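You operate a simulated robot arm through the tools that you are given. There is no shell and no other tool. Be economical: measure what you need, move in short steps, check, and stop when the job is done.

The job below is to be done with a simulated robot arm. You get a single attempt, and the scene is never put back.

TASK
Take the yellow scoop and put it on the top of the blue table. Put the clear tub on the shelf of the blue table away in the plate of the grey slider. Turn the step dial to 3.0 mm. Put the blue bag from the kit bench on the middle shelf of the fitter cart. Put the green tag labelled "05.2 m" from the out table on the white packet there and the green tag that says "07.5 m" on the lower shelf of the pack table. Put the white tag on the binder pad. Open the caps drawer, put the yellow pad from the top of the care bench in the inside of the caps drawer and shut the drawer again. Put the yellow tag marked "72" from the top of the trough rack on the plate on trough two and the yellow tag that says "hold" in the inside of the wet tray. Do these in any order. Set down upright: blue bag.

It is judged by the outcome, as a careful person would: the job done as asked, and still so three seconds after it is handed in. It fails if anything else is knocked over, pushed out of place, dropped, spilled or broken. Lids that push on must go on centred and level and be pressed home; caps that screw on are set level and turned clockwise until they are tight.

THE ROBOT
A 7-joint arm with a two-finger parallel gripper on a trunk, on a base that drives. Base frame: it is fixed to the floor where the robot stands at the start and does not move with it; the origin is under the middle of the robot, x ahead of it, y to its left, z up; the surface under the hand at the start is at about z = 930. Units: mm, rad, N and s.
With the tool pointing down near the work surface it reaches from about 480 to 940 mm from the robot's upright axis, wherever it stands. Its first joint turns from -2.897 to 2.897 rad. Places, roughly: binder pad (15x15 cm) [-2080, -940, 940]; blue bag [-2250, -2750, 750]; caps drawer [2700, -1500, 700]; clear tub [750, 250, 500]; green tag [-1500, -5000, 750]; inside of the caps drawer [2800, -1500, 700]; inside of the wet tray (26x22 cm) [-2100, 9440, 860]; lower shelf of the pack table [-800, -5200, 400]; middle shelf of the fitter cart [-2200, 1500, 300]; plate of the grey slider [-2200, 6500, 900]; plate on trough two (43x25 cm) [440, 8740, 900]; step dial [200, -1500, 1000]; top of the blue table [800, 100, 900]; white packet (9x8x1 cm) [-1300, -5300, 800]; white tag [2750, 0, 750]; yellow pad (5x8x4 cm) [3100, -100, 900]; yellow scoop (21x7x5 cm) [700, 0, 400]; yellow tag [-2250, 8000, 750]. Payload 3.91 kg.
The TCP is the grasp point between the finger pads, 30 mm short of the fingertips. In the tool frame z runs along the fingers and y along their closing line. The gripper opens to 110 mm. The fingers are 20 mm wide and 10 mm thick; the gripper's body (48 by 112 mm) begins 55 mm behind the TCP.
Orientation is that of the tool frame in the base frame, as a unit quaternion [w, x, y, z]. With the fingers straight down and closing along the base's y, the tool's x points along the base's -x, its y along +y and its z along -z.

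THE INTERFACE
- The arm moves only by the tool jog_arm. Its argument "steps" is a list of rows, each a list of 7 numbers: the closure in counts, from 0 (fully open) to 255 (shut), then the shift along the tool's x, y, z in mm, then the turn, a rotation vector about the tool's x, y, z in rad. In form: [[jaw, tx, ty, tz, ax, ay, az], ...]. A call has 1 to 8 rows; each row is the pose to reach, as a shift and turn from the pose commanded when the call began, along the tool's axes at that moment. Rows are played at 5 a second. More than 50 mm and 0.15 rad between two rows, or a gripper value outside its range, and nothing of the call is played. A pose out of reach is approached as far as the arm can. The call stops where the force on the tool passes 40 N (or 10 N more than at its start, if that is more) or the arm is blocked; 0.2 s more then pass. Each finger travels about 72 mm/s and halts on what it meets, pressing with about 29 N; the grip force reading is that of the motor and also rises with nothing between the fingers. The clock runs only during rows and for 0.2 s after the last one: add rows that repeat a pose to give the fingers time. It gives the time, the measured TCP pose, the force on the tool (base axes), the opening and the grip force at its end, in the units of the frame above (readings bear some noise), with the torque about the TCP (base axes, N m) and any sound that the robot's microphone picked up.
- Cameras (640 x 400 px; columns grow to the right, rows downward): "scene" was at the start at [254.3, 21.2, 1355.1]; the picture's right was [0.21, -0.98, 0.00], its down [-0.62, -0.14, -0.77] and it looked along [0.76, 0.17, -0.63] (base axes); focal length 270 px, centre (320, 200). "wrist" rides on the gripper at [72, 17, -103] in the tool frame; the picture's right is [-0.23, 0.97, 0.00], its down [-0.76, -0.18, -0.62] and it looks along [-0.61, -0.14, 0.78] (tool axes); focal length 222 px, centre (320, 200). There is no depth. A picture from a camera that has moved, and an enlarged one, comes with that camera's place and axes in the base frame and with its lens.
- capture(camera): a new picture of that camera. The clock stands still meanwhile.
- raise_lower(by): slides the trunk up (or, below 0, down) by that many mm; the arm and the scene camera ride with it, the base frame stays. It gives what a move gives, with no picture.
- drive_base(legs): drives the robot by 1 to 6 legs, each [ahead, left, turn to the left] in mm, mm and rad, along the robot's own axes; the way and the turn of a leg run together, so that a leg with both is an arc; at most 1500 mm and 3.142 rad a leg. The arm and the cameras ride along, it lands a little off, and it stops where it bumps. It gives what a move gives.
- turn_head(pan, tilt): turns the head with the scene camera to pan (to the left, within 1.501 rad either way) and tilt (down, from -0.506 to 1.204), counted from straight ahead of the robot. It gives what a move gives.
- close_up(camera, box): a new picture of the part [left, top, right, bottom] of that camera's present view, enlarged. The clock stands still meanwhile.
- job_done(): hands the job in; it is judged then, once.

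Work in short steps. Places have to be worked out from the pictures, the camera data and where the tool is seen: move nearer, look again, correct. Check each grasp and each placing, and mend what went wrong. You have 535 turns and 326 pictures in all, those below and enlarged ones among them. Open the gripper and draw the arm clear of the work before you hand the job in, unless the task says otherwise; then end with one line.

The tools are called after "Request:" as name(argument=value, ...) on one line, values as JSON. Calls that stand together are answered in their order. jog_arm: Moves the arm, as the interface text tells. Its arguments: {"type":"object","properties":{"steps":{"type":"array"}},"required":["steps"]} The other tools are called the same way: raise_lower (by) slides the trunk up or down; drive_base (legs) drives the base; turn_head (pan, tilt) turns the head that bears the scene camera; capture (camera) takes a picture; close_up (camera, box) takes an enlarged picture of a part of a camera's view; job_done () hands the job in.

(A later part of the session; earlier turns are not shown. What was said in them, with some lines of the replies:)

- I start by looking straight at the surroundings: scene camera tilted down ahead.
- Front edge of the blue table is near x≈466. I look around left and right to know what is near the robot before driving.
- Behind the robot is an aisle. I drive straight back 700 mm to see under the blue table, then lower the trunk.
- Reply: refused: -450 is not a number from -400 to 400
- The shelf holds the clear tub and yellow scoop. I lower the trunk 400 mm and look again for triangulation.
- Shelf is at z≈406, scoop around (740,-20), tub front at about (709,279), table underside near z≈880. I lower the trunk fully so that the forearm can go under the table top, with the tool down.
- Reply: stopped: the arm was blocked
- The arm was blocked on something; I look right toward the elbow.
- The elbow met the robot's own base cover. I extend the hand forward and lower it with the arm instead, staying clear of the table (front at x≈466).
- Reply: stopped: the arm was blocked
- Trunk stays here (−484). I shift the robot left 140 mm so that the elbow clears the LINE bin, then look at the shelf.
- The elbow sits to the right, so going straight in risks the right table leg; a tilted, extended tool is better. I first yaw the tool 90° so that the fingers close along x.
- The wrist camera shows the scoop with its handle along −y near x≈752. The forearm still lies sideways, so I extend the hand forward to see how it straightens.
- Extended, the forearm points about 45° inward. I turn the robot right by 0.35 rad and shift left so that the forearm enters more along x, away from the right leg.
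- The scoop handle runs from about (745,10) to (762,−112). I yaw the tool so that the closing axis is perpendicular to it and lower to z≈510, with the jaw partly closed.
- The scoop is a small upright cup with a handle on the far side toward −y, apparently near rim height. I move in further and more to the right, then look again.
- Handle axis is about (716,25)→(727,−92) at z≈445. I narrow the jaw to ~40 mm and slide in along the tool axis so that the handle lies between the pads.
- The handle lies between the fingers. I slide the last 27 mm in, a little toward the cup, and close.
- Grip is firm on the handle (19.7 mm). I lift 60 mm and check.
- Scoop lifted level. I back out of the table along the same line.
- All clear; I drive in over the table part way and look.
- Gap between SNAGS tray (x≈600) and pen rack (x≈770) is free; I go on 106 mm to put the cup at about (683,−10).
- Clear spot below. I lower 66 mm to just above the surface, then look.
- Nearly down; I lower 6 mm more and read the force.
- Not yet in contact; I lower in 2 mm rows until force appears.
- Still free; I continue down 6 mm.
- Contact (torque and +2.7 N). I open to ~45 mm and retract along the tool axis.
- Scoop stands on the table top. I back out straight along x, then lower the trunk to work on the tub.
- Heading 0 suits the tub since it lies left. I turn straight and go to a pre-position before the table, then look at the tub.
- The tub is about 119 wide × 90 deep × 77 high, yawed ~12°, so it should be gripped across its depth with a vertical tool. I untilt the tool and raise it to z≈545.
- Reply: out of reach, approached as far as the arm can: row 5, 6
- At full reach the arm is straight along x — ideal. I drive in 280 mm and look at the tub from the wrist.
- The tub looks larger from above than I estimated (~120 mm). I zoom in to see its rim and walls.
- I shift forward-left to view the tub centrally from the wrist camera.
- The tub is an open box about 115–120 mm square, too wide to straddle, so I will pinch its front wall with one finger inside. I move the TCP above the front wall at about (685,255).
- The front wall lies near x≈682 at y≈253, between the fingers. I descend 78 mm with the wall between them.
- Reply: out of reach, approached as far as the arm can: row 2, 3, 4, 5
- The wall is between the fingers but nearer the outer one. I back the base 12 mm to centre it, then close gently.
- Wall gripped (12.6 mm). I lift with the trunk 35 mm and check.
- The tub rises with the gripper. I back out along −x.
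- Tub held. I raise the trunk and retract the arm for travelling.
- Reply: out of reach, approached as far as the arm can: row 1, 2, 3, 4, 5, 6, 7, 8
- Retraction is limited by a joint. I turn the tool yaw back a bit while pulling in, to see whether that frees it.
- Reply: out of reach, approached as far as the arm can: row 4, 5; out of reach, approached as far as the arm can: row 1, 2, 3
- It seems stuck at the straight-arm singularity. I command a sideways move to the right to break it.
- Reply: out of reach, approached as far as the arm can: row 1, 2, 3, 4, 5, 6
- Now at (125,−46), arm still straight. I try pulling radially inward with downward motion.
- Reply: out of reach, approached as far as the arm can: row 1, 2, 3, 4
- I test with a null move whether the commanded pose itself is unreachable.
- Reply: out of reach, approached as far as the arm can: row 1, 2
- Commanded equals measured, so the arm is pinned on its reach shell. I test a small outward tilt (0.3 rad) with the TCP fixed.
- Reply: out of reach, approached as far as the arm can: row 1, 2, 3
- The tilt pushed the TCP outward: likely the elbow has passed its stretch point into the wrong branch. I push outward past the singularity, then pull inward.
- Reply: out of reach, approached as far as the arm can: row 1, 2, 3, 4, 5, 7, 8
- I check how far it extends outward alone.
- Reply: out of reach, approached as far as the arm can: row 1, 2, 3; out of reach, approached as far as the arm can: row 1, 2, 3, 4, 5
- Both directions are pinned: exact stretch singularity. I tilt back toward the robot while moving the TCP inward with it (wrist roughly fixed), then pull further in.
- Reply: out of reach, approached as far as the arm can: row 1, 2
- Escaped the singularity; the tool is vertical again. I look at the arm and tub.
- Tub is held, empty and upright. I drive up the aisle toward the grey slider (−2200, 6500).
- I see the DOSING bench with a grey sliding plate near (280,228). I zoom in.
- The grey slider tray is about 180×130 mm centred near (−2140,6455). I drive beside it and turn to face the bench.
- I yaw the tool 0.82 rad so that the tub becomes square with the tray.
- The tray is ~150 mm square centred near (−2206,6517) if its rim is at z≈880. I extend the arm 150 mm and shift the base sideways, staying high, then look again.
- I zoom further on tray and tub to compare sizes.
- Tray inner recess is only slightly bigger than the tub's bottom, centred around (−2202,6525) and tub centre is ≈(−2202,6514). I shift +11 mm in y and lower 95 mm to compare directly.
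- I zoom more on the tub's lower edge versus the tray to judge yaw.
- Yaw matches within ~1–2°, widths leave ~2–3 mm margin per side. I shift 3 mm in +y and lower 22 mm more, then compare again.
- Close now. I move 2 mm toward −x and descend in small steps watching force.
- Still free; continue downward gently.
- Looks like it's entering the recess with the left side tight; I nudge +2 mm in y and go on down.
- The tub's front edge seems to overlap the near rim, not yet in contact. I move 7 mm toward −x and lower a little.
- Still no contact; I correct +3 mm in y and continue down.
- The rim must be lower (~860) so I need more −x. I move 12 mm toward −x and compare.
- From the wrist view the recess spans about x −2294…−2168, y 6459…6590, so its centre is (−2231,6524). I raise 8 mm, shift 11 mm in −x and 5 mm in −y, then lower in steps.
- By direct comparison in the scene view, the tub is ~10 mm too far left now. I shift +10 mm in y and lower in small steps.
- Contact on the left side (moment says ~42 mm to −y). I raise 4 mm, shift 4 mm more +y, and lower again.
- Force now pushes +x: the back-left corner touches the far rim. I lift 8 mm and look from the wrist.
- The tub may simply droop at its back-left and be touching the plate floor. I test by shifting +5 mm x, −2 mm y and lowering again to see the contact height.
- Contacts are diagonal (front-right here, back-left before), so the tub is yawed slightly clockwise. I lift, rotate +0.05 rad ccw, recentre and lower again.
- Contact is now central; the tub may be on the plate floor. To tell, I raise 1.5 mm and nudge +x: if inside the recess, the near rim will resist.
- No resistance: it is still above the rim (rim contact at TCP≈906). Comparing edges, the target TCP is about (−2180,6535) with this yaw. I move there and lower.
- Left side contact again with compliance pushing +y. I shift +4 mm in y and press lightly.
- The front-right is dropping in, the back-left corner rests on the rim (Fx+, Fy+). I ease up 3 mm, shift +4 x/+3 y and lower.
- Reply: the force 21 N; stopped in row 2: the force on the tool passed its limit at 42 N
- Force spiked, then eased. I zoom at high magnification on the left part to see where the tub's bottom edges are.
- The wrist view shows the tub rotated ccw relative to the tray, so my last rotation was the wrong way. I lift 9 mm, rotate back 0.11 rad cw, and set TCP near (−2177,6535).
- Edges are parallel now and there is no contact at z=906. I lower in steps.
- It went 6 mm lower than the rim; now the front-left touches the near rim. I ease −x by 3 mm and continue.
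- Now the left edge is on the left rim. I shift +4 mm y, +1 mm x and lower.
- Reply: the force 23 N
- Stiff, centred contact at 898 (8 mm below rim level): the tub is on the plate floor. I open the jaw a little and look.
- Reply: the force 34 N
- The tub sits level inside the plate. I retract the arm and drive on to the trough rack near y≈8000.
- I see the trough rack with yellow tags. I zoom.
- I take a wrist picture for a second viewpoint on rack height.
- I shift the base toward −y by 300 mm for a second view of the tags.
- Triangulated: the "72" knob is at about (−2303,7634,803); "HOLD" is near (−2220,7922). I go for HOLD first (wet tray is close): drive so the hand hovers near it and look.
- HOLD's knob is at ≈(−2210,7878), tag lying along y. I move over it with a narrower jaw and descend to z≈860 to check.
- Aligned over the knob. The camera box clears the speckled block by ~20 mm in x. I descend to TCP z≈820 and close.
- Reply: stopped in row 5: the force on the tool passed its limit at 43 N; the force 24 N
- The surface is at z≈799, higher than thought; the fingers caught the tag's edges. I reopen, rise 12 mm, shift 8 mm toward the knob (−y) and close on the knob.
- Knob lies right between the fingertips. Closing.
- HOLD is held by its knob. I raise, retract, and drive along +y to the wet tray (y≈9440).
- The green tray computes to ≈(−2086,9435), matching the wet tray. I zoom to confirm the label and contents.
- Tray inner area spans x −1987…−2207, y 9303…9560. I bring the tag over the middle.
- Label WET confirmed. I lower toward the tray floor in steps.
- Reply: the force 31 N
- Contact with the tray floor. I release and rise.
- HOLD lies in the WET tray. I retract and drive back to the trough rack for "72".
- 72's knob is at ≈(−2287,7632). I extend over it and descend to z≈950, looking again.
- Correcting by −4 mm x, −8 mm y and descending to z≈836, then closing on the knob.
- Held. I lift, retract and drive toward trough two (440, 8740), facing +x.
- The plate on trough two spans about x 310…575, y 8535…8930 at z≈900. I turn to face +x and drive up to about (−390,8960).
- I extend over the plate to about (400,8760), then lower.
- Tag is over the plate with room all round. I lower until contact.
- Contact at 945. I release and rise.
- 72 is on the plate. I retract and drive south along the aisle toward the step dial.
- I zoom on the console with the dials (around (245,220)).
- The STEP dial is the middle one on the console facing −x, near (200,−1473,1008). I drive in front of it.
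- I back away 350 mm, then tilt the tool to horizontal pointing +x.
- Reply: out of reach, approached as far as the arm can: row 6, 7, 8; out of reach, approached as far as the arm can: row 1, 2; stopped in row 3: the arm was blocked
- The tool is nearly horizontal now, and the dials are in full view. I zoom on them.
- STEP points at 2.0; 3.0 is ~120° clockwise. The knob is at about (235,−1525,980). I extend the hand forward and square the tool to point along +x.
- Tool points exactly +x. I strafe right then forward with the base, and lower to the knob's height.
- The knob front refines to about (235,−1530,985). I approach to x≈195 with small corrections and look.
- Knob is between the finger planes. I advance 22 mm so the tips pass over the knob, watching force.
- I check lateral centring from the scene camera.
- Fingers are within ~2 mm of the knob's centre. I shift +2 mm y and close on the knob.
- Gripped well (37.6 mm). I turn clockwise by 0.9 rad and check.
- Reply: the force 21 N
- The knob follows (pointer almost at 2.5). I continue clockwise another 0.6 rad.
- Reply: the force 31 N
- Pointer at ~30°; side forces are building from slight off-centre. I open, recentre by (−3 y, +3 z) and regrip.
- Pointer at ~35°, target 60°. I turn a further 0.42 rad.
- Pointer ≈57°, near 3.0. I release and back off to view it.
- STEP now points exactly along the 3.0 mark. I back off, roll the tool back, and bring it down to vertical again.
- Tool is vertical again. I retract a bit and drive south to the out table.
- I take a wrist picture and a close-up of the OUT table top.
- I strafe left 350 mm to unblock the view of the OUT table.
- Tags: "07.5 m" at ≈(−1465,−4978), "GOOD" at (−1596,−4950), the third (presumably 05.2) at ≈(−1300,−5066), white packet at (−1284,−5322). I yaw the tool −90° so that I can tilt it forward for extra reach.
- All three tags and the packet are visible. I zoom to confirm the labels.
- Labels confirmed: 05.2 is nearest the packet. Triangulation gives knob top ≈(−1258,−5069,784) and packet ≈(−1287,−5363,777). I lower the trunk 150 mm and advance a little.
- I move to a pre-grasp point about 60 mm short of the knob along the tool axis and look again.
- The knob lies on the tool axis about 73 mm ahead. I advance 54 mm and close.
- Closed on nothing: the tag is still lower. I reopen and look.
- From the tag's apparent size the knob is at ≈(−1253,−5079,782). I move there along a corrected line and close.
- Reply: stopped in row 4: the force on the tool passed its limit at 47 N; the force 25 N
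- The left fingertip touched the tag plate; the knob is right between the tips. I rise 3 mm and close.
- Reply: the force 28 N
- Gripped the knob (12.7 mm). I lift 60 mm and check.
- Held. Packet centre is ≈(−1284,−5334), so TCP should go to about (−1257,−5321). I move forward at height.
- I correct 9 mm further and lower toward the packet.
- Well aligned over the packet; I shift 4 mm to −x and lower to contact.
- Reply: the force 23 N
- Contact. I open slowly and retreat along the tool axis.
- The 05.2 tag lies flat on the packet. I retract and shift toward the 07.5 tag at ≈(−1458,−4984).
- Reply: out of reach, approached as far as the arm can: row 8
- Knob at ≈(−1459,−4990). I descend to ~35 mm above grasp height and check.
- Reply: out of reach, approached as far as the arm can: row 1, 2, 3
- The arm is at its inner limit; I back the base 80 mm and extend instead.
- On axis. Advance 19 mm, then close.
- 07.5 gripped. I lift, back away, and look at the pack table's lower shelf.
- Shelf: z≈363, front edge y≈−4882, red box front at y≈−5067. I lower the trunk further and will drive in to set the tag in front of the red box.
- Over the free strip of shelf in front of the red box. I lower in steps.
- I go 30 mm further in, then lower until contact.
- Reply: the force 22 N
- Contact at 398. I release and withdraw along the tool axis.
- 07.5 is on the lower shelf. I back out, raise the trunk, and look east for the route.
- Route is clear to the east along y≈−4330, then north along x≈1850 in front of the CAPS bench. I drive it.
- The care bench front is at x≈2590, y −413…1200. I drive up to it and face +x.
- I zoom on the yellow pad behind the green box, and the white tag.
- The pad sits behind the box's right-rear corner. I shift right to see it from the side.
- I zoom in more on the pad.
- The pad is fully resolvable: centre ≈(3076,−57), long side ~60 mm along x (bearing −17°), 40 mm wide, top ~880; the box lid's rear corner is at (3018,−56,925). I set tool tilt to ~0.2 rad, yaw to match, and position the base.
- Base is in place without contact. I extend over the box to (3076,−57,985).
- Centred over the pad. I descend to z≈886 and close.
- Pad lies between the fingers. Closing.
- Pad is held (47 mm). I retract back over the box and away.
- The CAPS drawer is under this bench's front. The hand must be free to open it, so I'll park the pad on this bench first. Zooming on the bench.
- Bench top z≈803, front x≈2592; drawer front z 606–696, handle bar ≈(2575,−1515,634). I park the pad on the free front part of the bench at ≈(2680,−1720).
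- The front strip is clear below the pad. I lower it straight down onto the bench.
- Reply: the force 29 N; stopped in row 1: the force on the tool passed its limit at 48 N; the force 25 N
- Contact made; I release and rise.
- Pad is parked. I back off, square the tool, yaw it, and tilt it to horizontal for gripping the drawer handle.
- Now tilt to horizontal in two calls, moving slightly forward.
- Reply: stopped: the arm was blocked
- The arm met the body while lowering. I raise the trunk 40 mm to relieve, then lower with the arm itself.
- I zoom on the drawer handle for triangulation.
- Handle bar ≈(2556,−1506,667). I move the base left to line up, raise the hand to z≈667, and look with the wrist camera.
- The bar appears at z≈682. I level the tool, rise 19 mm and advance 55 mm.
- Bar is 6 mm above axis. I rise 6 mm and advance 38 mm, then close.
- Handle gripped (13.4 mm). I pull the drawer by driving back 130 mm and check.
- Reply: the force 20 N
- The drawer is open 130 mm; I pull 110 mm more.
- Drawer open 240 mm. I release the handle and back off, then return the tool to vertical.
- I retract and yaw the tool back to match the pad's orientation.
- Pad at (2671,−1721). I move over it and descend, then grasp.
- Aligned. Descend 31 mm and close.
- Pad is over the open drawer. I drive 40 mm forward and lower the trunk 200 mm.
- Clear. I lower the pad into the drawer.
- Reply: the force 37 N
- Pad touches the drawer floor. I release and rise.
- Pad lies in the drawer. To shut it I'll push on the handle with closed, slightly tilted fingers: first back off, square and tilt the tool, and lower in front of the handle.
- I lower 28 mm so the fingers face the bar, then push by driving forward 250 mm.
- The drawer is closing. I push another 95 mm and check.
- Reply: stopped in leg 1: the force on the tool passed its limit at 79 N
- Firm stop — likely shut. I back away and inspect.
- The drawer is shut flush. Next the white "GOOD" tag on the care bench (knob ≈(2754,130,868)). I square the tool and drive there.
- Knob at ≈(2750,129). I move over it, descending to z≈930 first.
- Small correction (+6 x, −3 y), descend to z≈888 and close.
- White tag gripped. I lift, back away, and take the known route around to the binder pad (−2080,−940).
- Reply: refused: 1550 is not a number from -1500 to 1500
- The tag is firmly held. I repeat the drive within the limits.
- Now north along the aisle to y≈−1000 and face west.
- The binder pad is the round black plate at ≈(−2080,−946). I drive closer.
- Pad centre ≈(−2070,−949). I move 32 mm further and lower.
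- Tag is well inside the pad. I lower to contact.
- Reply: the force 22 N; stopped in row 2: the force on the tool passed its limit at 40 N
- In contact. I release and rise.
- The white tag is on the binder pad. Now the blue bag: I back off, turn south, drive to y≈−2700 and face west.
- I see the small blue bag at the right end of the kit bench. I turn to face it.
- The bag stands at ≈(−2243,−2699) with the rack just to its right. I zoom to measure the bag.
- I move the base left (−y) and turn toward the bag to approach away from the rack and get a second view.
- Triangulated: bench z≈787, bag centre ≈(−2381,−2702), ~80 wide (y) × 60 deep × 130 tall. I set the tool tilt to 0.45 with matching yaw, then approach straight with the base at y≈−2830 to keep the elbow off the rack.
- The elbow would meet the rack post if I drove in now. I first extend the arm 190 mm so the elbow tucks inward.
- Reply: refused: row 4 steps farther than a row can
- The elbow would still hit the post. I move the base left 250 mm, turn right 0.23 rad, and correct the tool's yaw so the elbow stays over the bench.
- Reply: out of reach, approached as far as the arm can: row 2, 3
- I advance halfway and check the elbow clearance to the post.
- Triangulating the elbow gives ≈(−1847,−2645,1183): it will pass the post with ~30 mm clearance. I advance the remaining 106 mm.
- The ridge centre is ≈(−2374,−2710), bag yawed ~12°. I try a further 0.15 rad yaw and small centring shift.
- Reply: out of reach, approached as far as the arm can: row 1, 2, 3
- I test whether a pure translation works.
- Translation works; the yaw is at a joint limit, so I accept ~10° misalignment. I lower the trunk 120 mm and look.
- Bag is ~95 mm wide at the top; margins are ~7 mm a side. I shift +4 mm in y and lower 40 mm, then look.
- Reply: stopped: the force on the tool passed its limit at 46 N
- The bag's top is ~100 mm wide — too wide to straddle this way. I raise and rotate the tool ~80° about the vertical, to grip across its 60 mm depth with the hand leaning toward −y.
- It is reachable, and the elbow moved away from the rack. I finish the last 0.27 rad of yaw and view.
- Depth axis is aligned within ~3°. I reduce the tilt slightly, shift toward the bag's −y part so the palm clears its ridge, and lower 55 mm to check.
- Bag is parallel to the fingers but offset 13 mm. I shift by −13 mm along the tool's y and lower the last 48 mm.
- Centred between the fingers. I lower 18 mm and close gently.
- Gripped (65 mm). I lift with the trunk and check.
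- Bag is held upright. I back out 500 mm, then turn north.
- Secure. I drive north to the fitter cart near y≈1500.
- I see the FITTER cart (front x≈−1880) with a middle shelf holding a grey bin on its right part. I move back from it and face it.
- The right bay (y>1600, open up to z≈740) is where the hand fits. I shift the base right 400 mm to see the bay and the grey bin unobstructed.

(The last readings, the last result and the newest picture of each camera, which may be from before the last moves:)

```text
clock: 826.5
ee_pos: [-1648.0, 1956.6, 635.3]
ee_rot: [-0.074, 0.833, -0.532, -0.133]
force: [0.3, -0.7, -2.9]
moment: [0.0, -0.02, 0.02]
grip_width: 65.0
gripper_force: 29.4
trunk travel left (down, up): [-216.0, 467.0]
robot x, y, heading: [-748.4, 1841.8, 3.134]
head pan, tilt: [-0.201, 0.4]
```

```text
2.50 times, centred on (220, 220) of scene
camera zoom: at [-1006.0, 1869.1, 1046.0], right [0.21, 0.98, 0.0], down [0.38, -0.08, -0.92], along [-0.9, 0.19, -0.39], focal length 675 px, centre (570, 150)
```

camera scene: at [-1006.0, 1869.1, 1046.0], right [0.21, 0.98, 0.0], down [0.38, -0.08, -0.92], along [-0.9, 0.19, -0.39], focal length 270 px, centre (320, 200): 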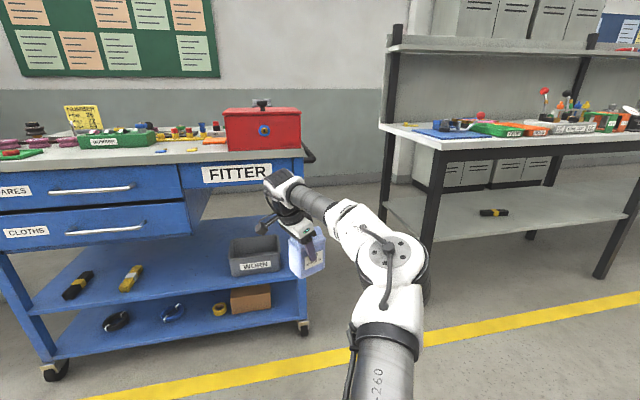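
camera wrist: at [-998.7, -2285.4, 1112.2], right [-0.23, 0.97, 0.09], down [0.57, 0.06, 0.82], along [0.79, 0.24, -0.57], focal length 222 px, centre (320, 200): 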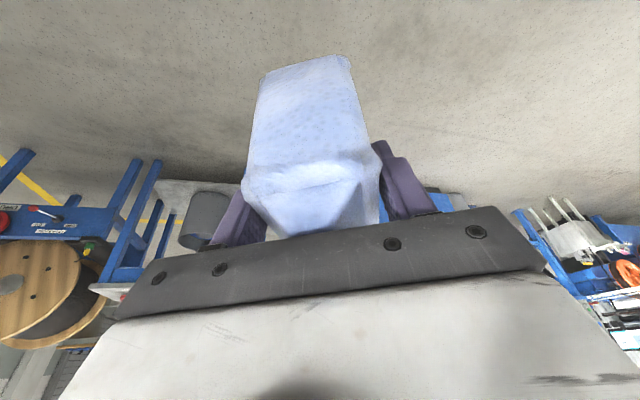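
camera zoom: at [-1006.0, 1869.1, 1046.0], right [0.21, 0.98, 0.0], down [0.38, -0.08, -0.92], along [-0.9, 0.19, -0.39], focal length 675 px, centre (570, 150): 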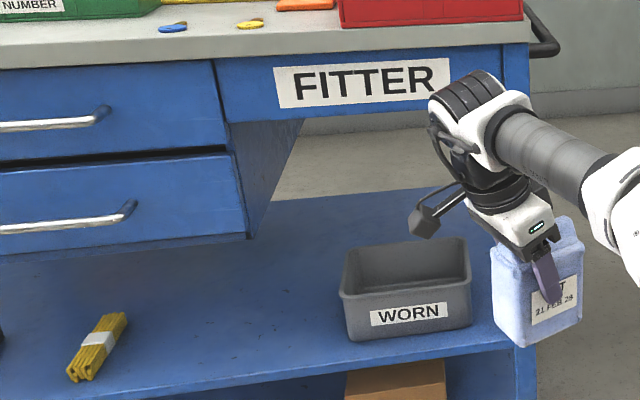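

The free place is the shelf strip just left/front of the WORN bin (bin y 1703–1896, front x −1950; drawer unit edge y≈1605). I need the hand leaning toward +y, so I retract a bit and rotate the tool about the vertical, the bag staying upright.

Request:
jog_arm(steps=[[255, 15, -34, -5, 0, 0, 0], [255, 30, -68, -11, 0, 0, 0], [255, 45, -102, -16, 0, 0, 0], [255, 60, -136, -21, 0, 0, 0]])

Request:
jog_arm(steps=[[255, 0, 0, 0, 0.042, -0.003, 0.134], [255, 0, 0, 0, 0.084, -0.005, 0.267], [255, 0, 0, 0, 0.126, -0.008, 0.401], [255, 0, 0, 0, 0.168, -0.01, 0.534], [255, 0, 0, 0, 0.21, -0.013, 0.668], [255, 0, 0, 0, 0.252, -0.015, 0.801], [255, 0, 0, 0, 0.294, -0.018, 0.935], [255, 0, 0, 0, 0.336, -0.02, 1.068]])

Request:
jog_arm(steps=[[255, 0, 0, 0, 0.042, -0.003, 0.134], [255, 0, 0, 0, 0.084, -0.005, 0.267], [255, 0, 0, 0, 0.126, -0.008, 0.401], [255, 0, 0, 0, 0.168, -0.01, 0.534], [255, 0, 0, 0, 0.21, -0.013, 0.668], [255, 0, 0, 0, 0.252, -0.015, 0.801], [255, 0, 0, 0, 0.294, -0.018, 0.935], [255, 0, 0, 0, 0.336, -0.02, 1.068]])

Request:
capture(camera="scene")

```text
clock: 827.5
ee_pos: [-1497.7, 1953.6, 635.8]
ee_rot: [-0.073, 0.833, -0.532, -0.133]
force: [0.9, -0.7, -4.6]
moment: [-0.05, -0.01, 0.03]
grip_width: 64.8
gripper_force: 28.7
trunk travel left (down, up): [-216.0, 467.0]
robot x, y, heading: [-744.5, 1845.8, 3.132]
head pan, tilt: [-0.201, 0.4]
```

```text
clock: 829.3
ee_pos: [-1497.7, 1954.3, 634.8]
ee_rot: [0.134, -0.422, 0.893, 0.074]
force: [0.8, 0.5, -4.5]
moment: [-0.01, 0.04, -0.02]
grip_width: 64.7
gripper_force: 28.9
trunk travel left (down, up): [-216.0, 467.0]
robot x, y, heading: [-744.2, 1845.7, 3.132]
head pan, tilt: [-0.201, 0.4]
```

```text
clock: 831.1
ee_pos: [-1496.8, 1954.7, 635.5]
ee_rot: [0.151, 0.117, 0.982, -0.009]
force: [-0.1, 0.5, -3.8]
moment: [0.03, 0.05, 0.03]
grip_width: 65.0
gripper_force: 28.9
trunk travel left (down, up): [-216.0, 467.0]
robot x, y, heading: [-747.1, 1847.0, 3.132]
head pan, tilt: [-0.201, 0.4]
```

```text
61 pictures are left
camera scene: at [-1005.9, 1869.1, 1046.0], right [0.21, 0.98, 0.0], down [0.38, -0.08, -0.92], along [-0.9, 0.19, -0.39], focal length 270 px, centre (320, 200)
```

scene: 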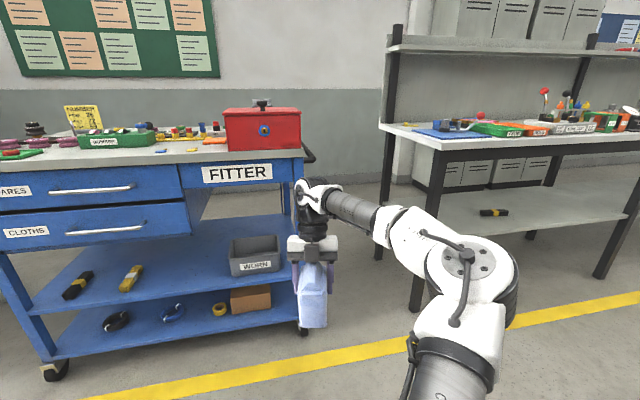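

Going well. I rotate the remaining 1.41 rad.

Request:
jog_arm(steps=[[255, 0, 0, 0, 0.042, -0.003, 0.134], [255, 0, 0, 0, 0.084, -0.005, 0.267], [255, 0, 0, 0, 0.126, -0.008, 0.401], [255, 0, 0, 0, 0.168, -0.01, 0.534], [255, 0, 0, 0, 0.21, -0.013, 0.668], [255, 0, 0, 0, 0.252, -0.015, 0.801], [255, 0, 0, 0, 0.294, -0.018, 0.935], [255, 0, 0, 0, 0.336, -0.02, 1.068]])

Request:
jog_arm(steps=[[255, 0, 0, 0, 0.042, -0.003, 0.134], [255, 0, 0, 0, 0.087, -0.005, 0.277]])

Request:
capture(camera="scene")

```text
clock: 832.9
ee_pos: [-1497.8, 1955.2, 633.9]
ee_rot: [0.123, 0.621, 0.769, -0.088]
force: [-0.2, 0.3, -4.0]
moment: [0.1, -0.03, 0.0]
grip_width: 64.7
gripper_force: 29.4
trunk travel left (down, up): [-216.0, 467.0]
robot x, y, heading: [-746.7, 1845.0, 3.139]
head pan, tilt: [-0.201, 0.4]
```

```text
clock: 833.5
ee_pos: [-1498.2, 1954.4, 636.4]
ee_rot: [0.109, 0.725, 0.672, -0.105]
force: [0.2, 0.6, -3.5]
moment: [0.05, 0.0, 0.02]
grip_width: 65.0
gripper_force: 29.4
trunk travel left (down, up): [-216.0, 467.0]
robot x, y, heading: [-744.1, 1839.4, 3.129]
head pan, tilt: [-0.201, 0.4]
```

```text
60 pictures are left
camera scene: at [-1005.9, 1869.1, 1046.0], right [0.21, 0.98, 0.0], down [0.38, -0.08, -0.92], along [-0.9, 0.19, -0.39], focal length 270 px, centre (320, 200)
```

scene: 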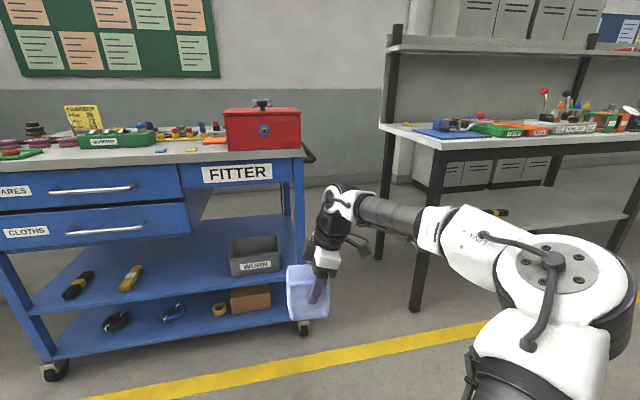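

The bag hangs upright with the hand leaning to +y. I strafe left to line up (TCP y≈1645), and lower the trunk.

Request:
drive_base(legs=[[0, 309, 0]])

Request:
raise_lower(by=-120)

Request:
capture(camera="scene")

```text
clock: 836.5
ee_pos: [-1500.1, 1647.2, 635.6]
ee_rot: [0.108, 0.725, 0.672, -0.105]
force: [-0.8, 0.2, -3.3]
moment: [0.07, -0.02, 0.05]
grip_width: 64.9
gripper_force: 29.4
trunk travel left (down, up): [-216.0, 467.0]
robot x, y, heading: [-746.3, 1536.4, 3.132]
head pan, tilt: [-0.201, 0.4]
```

```text
clock: 838.0
ee_pos: [-1499.9, 1647.8, 515.9]
ee_rot: [0.109, 0.724, 0.673, -0.105]
force: [0.2, -0.4, -3.8]
moment: [0.06, 0.01, 0.0]
grip_width: 64.9
gripper_force: 28.6
trunk travel left (down, up): [-96.0, 587.0]
robot x, y, heading: [-745.7, 1538.7, 3.138]
head pan, tilt: [-0.201, 0.4]
```

```text
59 pictures are left
camera scene: at [-1008.8, 1561.6, 926.1], right [0.21, 0.98, 0.0], down [0.38, -0.08, -0.92], along [-0.9, 0.19, -0.39], focal length 270 px, centre (320, 200)
```

scene: 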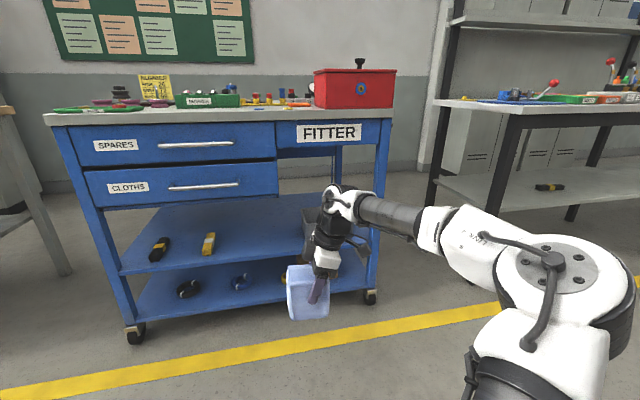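

I lower the arm 38 mm and drive forward 290 mm, then inspect alignment.

Request:
jog_arm(steps=[[255, 6, 0, 18, 0, 0, 0], [255, 11, -1, 36, 0, 0, 0]])

Request:
drive_base(legs=[[290, 0, 0]])

Request:
capture(camera="scene")

Request:
capture(camera="wrist")

```text
clock: 838.6
ee_pos: [-1500.4, 1647.4, 476.3]
ee_rot: [0.109, 0.725, 0.672, -0.105]
force: [-0.6, 0.0, -3.5]
moment: [0.02, 0.02, -0.02]
grip_width: 65.1
gripper_force: 29.1
trunk travel left (down, up): [-96.0, 587.0]
robot x, y, heading: [-752.8, 1534.1, 3.13]
head pan, tilt: [-0.201, 0.4]
```

```text
clock: 840.6
ee_pos: [-1783.5, 1650.6, 477.4]
ee_rot: [0.109, 0.724, 0.673, -0.105]
force: [1.5, -0.4, -3.8]
moment: [0.06, 0.03, -0.01]
grip_width: 64.6
gripper_force: 29.3
trunk travel left (down, up): [-96.0, 587.0]
robot x, y, heading: [-1029.0, 1540.4, 3.135]
head pan, tilt: [-0.201, 0.4]
```

```text
58 pictures are left
camera scene: at [-1291.5, 1564.5, 926.1], right [0.21, 0.98, 0.0], down [0.38, -0.08, -0.92], along [-0.9, 0.19, -0.39], focal length 270 px, centre (320, 200)
```

scene: 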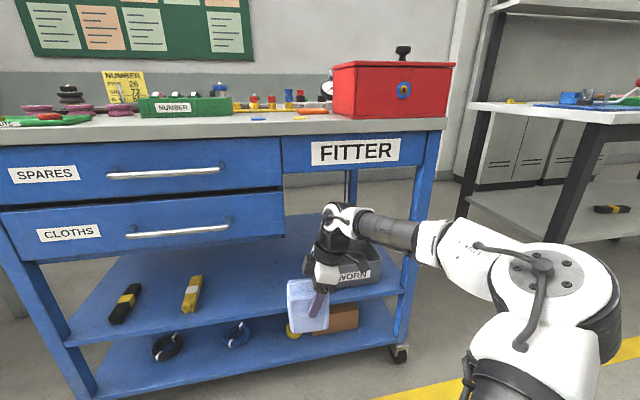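

```text
57 pictures are left
camera wrist: at [-1760.4, 1748.8, 552.5], right [0.95, -0.29, 0.08], down [-0.23, -0.53, 0.82], along [-0.19, -0.8, -0.57], focal length 222 px, centre (320, 200)
```

wrist: 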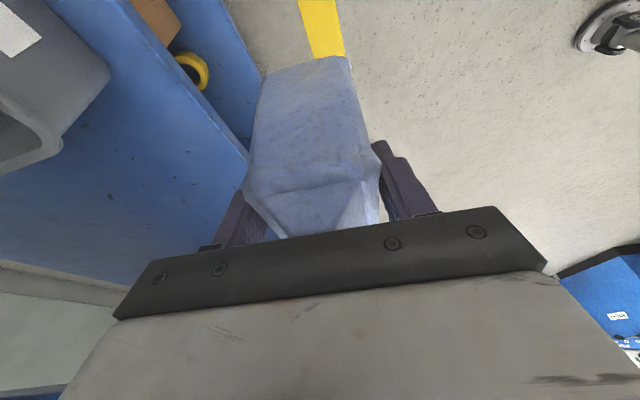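

Consistent: bin corner at (−1947,1704), shelf edge x≈−1886. I drive in 140 mm.

Request:
drive_base(legs=[[142, 0, 0]])

Request:
capture(camera="wrist")

Request:
capture(camera="scene")

```text
clock: 841.9
ee_pos: [-1923.7, 1650.3, 476.7]
ee_rot: [0.11, 0.724, 0.673, -0.105]
force: [-0.7, -0.4, -3.6]
moment: [0.03, -0.01, 0.02]
grip_width: 64.9
gripper_force: 28.5
trunk travel left (down, up): [-96.0, 587.0]
robot x, y, heading: [-1171.8, 1543.8, 3.137]
head pan, tilt: [-0.201, 0.4]
```

```text
56 pictures are left
camera wrist: at [-1901.4, 1747.8, 552.6], right [0.96, -0.28, 0.08], down [-0.23, -0.53, 0.82], along [-0.19, -0.8, -0.57], focal length 222 px, centre (320, 200)
```

wrist: 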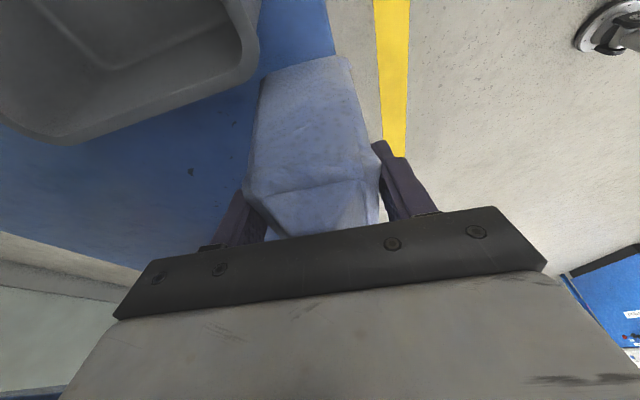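

```text
55 pictures are left
camera scene: at [-1431.9, 1564.9, 926.1], right [0.21, 0.98, 0.0], down [0.38, -0.08, -0.92], along [-0.9, 0.19, -0.39], focal length 270 px, centre (320, 200)
```

scene: 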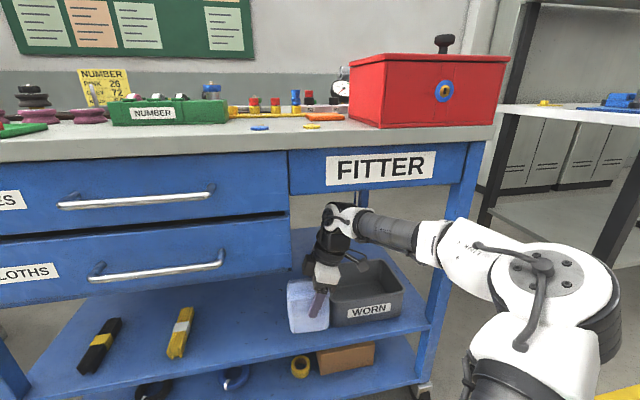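

Bag is beside the bin with ~20 mm gap. I shift 10 mm away from the bin and lower in steps.

Request:
jog_arm(steps=[[255, -9, 1, 3, 0, 0, 0], [255, -5, 1, 17, 0, 0, 0], [255, 0, 1, 31, 0, 0, 0]])

Request:
jog_arm(steps=[[255, 1, 0, 4, 0, 0, 0], [255, 2, 0, 7, 0, 0, 0]])

Request:
capture(camera="scene")

```text
clock: 842.7
ee_pos: [-1921.9, 1640.9, 446.7]
ee_rot: [0.11, 0.723, 0.674, -0.105]
force: [-0.3, 0.4, -4.0]
moment: [0.02, 0.0, 0.02]
grip_width: 64.9
gripper_force: 29.0
trunk travel left (down, up): [-96.0, 587.0]
robot x, y, heading: [-1169.9, 1541.4, 3.136]
head pan, tilt: [-0.201, 0.4]
```

```text
clock: 843.3
ee_pos: [-1921.7, 1639.0, 439.2]
ee_rot: [0.109, 0.724, 0.673, -0.106]
force: [-0.2, -0.1, -4.2]
moment: [0.05, 0.01, -0.02]
grip_width: 65.1
gripper_force: 28.8
trunk travel left (down, up): [-96.0, 587.0]
robot x, y, heading: [-1173.7, 1542.1, 3.137]
head pan, tilt: [-0.201, 0.4]
```

```text
54 pictures are left
camera scene: at [-1432.0, 1564.9, 926.1], right [0.21, 0.98, 0.0], down [0.38, -0.08, -0.92], along [-0.9, 0.19, -0.39], focal length 270 px, centre (320, 200)
```

scene: 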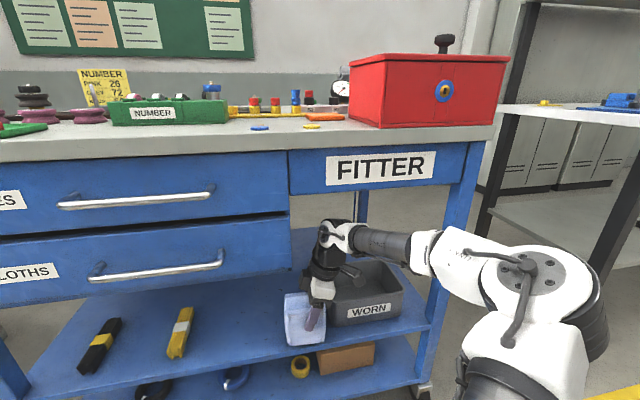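

The bag's front is close to the shelf edge; I go 22 mm deeper, then continue lowering to contact.

Request:
drive_base(legs=[[22, 0, 0]])

Request:
jog_arm(steps=[[255, 1, 0, 3, 0, 0, 0], [255, 2, 0, 5, 0, 0, 0]])

Request:
jog_arm(steps=[[255, 1, 0, 3, 0, 0, 0], [255, 2, 0, 5, 0, 0, 0]])

```text
clock: 844.1
ee_pos: [-1943.0, 1640.3, 439.2]
ee_rot: [0.109, 0.723, 0.674, -0.105]
force: [-0.1, 0.4, -4.1]
moment: [0.04, 0.04, 0.02]
grip_width: 64.9
gripper_force: 29.1
trunk travel left (down, up): [-96.0, 587.0]
robot x, y, heading: [-1195.6, 1541.9, 3.133]
head pan, tilt: [-0.201, 0.4]
```

```text
clock: 844.7
ee_pos: [-1943.7, 1639.9, 434.9]
ee_rot: [0.11, 0.723, 0.673, -0.105]
force: [-0.5, -0.6, -3.7]
moment: [0.04, 0.0, 0.02]
grip_width: 64.9
gripper_force: 29.4
trunk travel left (down, up): [-96.0, 587.0]
robot x, y, heading: [-1194.5, 1542.1, 3.132]
head pan, tilt: [-0.201, 0.4]
```

```text
clock: 845.3
ee_pos: [-1942.8, 1641.1, 428.3]
ee_rot: [0.108, 0.723, 0.674, -0.105]
force: [0.2, 0.2, -3.5]
moment: [0.01, 0.01, 0.0]
grip_width: 64.7
gripper_force: 29.1
trunk travel left (down, up): [-96.0, 587.0]
robot x, y, heading: [-1191.0, 1543.2, 3.136]
head pan, tilt: [-0.201, 0.4]
```

Still hanging; I keep lowering in 5 mm steps.

Request:
jog_arm(steps=[[255, 1, 0, 3, 0, 0, 0], [255, 2, 0, 6, 0, 0, 0]])

Request:
jog_arm(steps=[[255, 1, 0, 3, 0, 0, 0], [255, 2, 0, 6, 0, 0, 0]])

Request:
capture(camera="scene")

```text
clock: 845.9
ee_pos: [-1943.4, 1641.2, 424.6]
ee_rot: [0.108, 0.724, 0.673, -0.106]
force: [3.2, 1.2, 16.6]
moment: [0.08, 0.34, -0.01]
grip_width: 64.7
gripper_force: 29.0
trunk travel left (down, up): [-96.0, 587.0]
robot x, y, heading: [-1193.0, 1543.9, 3.136]
head pan, tilt: [-0.201, 0.4]
```

```text
clock: 846.5
ee_pos: [-1944.6, 1641.3, 421.8]
ee_rot: [0.107, 0.723, 0.674, -0.108]
force: [4.9, 0.2, 21.0]
moment: [0.83, 0.37, -0.2]
grip_width: 65.0
gripper_force: 28.5
trunk travel left (down, up): [-96.0, 587.0]
robot x, y, heading: [-1190.4, 1539.6, 3.135]
head pan, tilt: [-0.201, 0.4]
stopped in row 2: the force on the tool passed its limit at 42 N (the readings are from after the stop); the commanded pose is now the measured one
```

```text
53 pictures are left
camera scene: at [-1452.1, 1564.8, 926.5], right [0.21, 0.98, 0.0], down [0.38, -0.08, -0.92], along [-0.9, 0.19, -0.39], focal length 270 px, centre (320, 200)
```

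scene: 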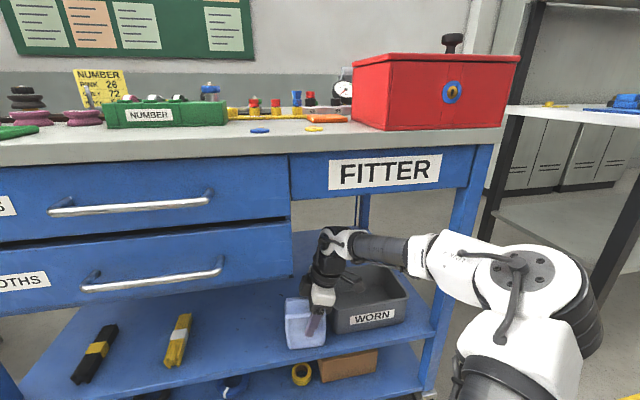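

The bag stands on the shelf. I relieve pressure, open, rise 40 mm, and slide the hand sideways (+y) off the bag, staying below the FITTER drawer.

Request:
jog_arm(steps=[[255, -1, 0, -3, 0, 0, 0], [200, -1, 0, -4, 0, 0, 0], [130, -1, 0, -4, 0, 0, 0], [70, -1, 0, -4, 0, 0, 0], [40, -1, 0, -4, 0, 0, 0]])

Request:
capture(camera="wrist")

```text
clock: 847.7
ee_pos: [-1943.6, 1641.4, 423.3]
ee_rot: [0.108, 0.724, 0.674, -0.106]
force: [0.4, -0.6, 0.2]
moment: [-0.02, 0.0, -0.01]
grip_width: 92.8
gripper_force: 0.1
trunk travel left (down, up): [-96.0, 587.0]
robot x, y, heading: [-1196.4, 1543.3, 3.138]
head pan, tilt: [-0.201, 0.4]
```

```text
52 pictures are left
camera wrist: at [-1920.9, 1739.7, 498.6], right [0.96, -0.28, 0.08], down [-0.23, -0.53, 0.82], along [-0.19, -0.8, -0.57], focal length 222 px, centre (320, 200)
```

wrist: 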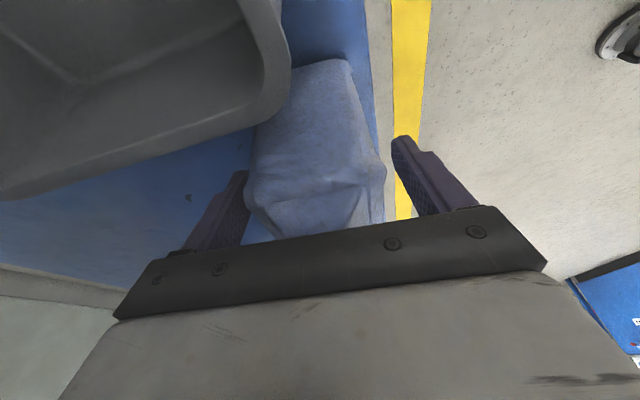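

Bag is released and upright. I open fully, centre, rise 45 mm, then slide +y.

Request:
jog_arm(steps=[[0, 0, -4, 0, 0, 0, 0], [0, -6, -4, -19, 0, 0, 0], [0, -13, -4, -43, 0, 0, 0]])

Request:
capture(camera="wrist")

```text
clock: 848.5
ee_pos: [-1947.7, 1643.7, 466.4]
ee_rot: [0.108, 0.724, 0.674, -0.105]
force: [0.4, -0.1, 0.2]
moment: [0.0, 0.01, 0.01]
grip_width: 110.1
gripper_force: 0.0
trunk travel left (down, up): [-96.0, 587.0]
robot x, y, heading: [-1193.7, 1538.9, 3.134]
head pan, tilt: [-0.201, 0.4]
```

```text
51 pictures are left
camera wrist: at [-1925.8, 1741.6, 543.3], right [0.96, -0.28, 0.08], down [-0.23, -0.53, 0.82], along [-0.19, -0.8, -0.57], focal length 222 px, centre (320, 200)
```

wrist: 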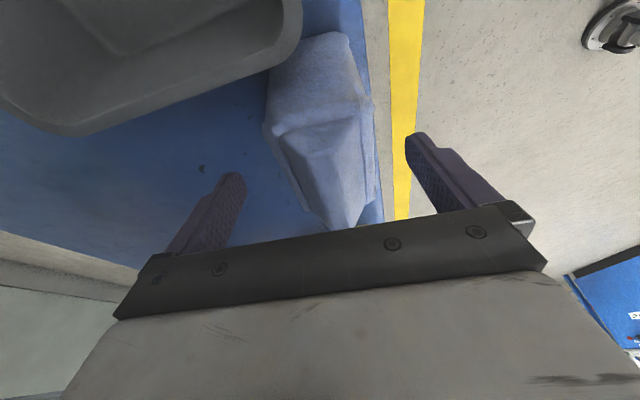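

Bag stands upright clear of the fingers. I slide the hand +y by 65 mm with slight rise, then back out.

Request:
jog_arm(steps=[[0, 18, -2, -10, 0, 0, 0], [0, 38, -3, -22, 0, 0, 0], [0, 58, -5, -33, 0, 0, 0], [0, 72, -6, -40, 0, 0, 0]])

Request:
capture(camera="wrist")

Request:
capture(camera="scene")

```text
clock: 849.5
ee_pos: [-1950.0, 1725.2, 486.1]
ee_rot: [0.109, 0.723, 0.674, -0.106]
force: [-0.2, 0.8, 0.2]
moment: [-0.01, -0.02, 0.03]
grip_width: 110.0
gripper_force: 0.0
trunk travel left (down, up): [-96.0, 587.0]
robot x, y, heading: [-1195.0, 1539.8, 3.137]
head pan, tilt: [-0.201, 0.4]
```

```text
50 pictures are left
camera wrist: at [-1926.6, 1822.6, 562.4], right [0.96, -0.28, 0.08], down [-0.23, -0.53, 0.82], along [-0.19, -0.8, -0.57], focal length 222 px, centre (320, 200)
```

wrist: 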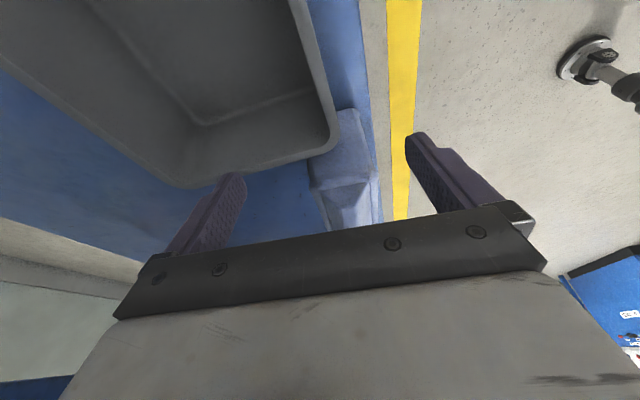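

```text
49 pictures are left
camera scene: at [-1453.3, 1565.0, 926.1], right [0.21, 0.98, 0.0], down [0.38, -0.08, -0.92], along [-0.9, 0.19, -0.39], focal length 270 px, centre (320, 200)
```

scene: 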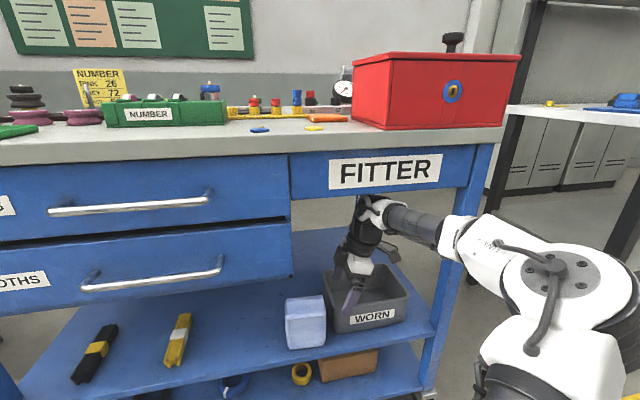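

The bag stands upright on the shelf. I drive straight back out and take a final look.

Request:
drive_base(legs=[[-500, 0, 0]])

Request:
close_up(camera="scene", box=[180, 160, 400, 320])

```text
clock: 852.5
ee_pos: [-1453.9, 1723.3, 486.0]
ee_rot: [0.108, 0.725, 0.672, -0.106]
force: [0.9, 0.3, 0.9]
moment: [-0.03, 0.03, 0.0]
grip_width: 110.0
gripper_force: 0.1
trunk travel left (down, up): [-96.0, 587.0]
robot x, y, heading: [-698.7, 1534.7, 3.133]
head pan, tilt: [-0.201, 0.4]
```

```text
2.50 times, centred on (290, 240) of scene
camera zoom: at [-959.7, 1561.7, 926.1], right [0.21, 0.98, 0.0], down [0.38, -0.08, -0.92], along [-0.9, 0.19, -0.39], focal length 675 px, centre (395, 100)
```

zoom: 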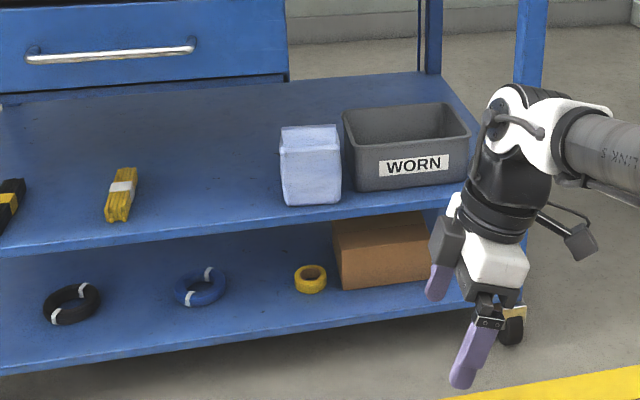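

All jobs are done, and the arm is clear with the gripper open. Handing in.

Request:
job_done()

```text
The job is handed in.
```

I finished every item on the list and handed the job in, with the gripper open and the arm clear; I checked each placing by camera, but the tub's fit in the slider plate is close, so that is the one to check.
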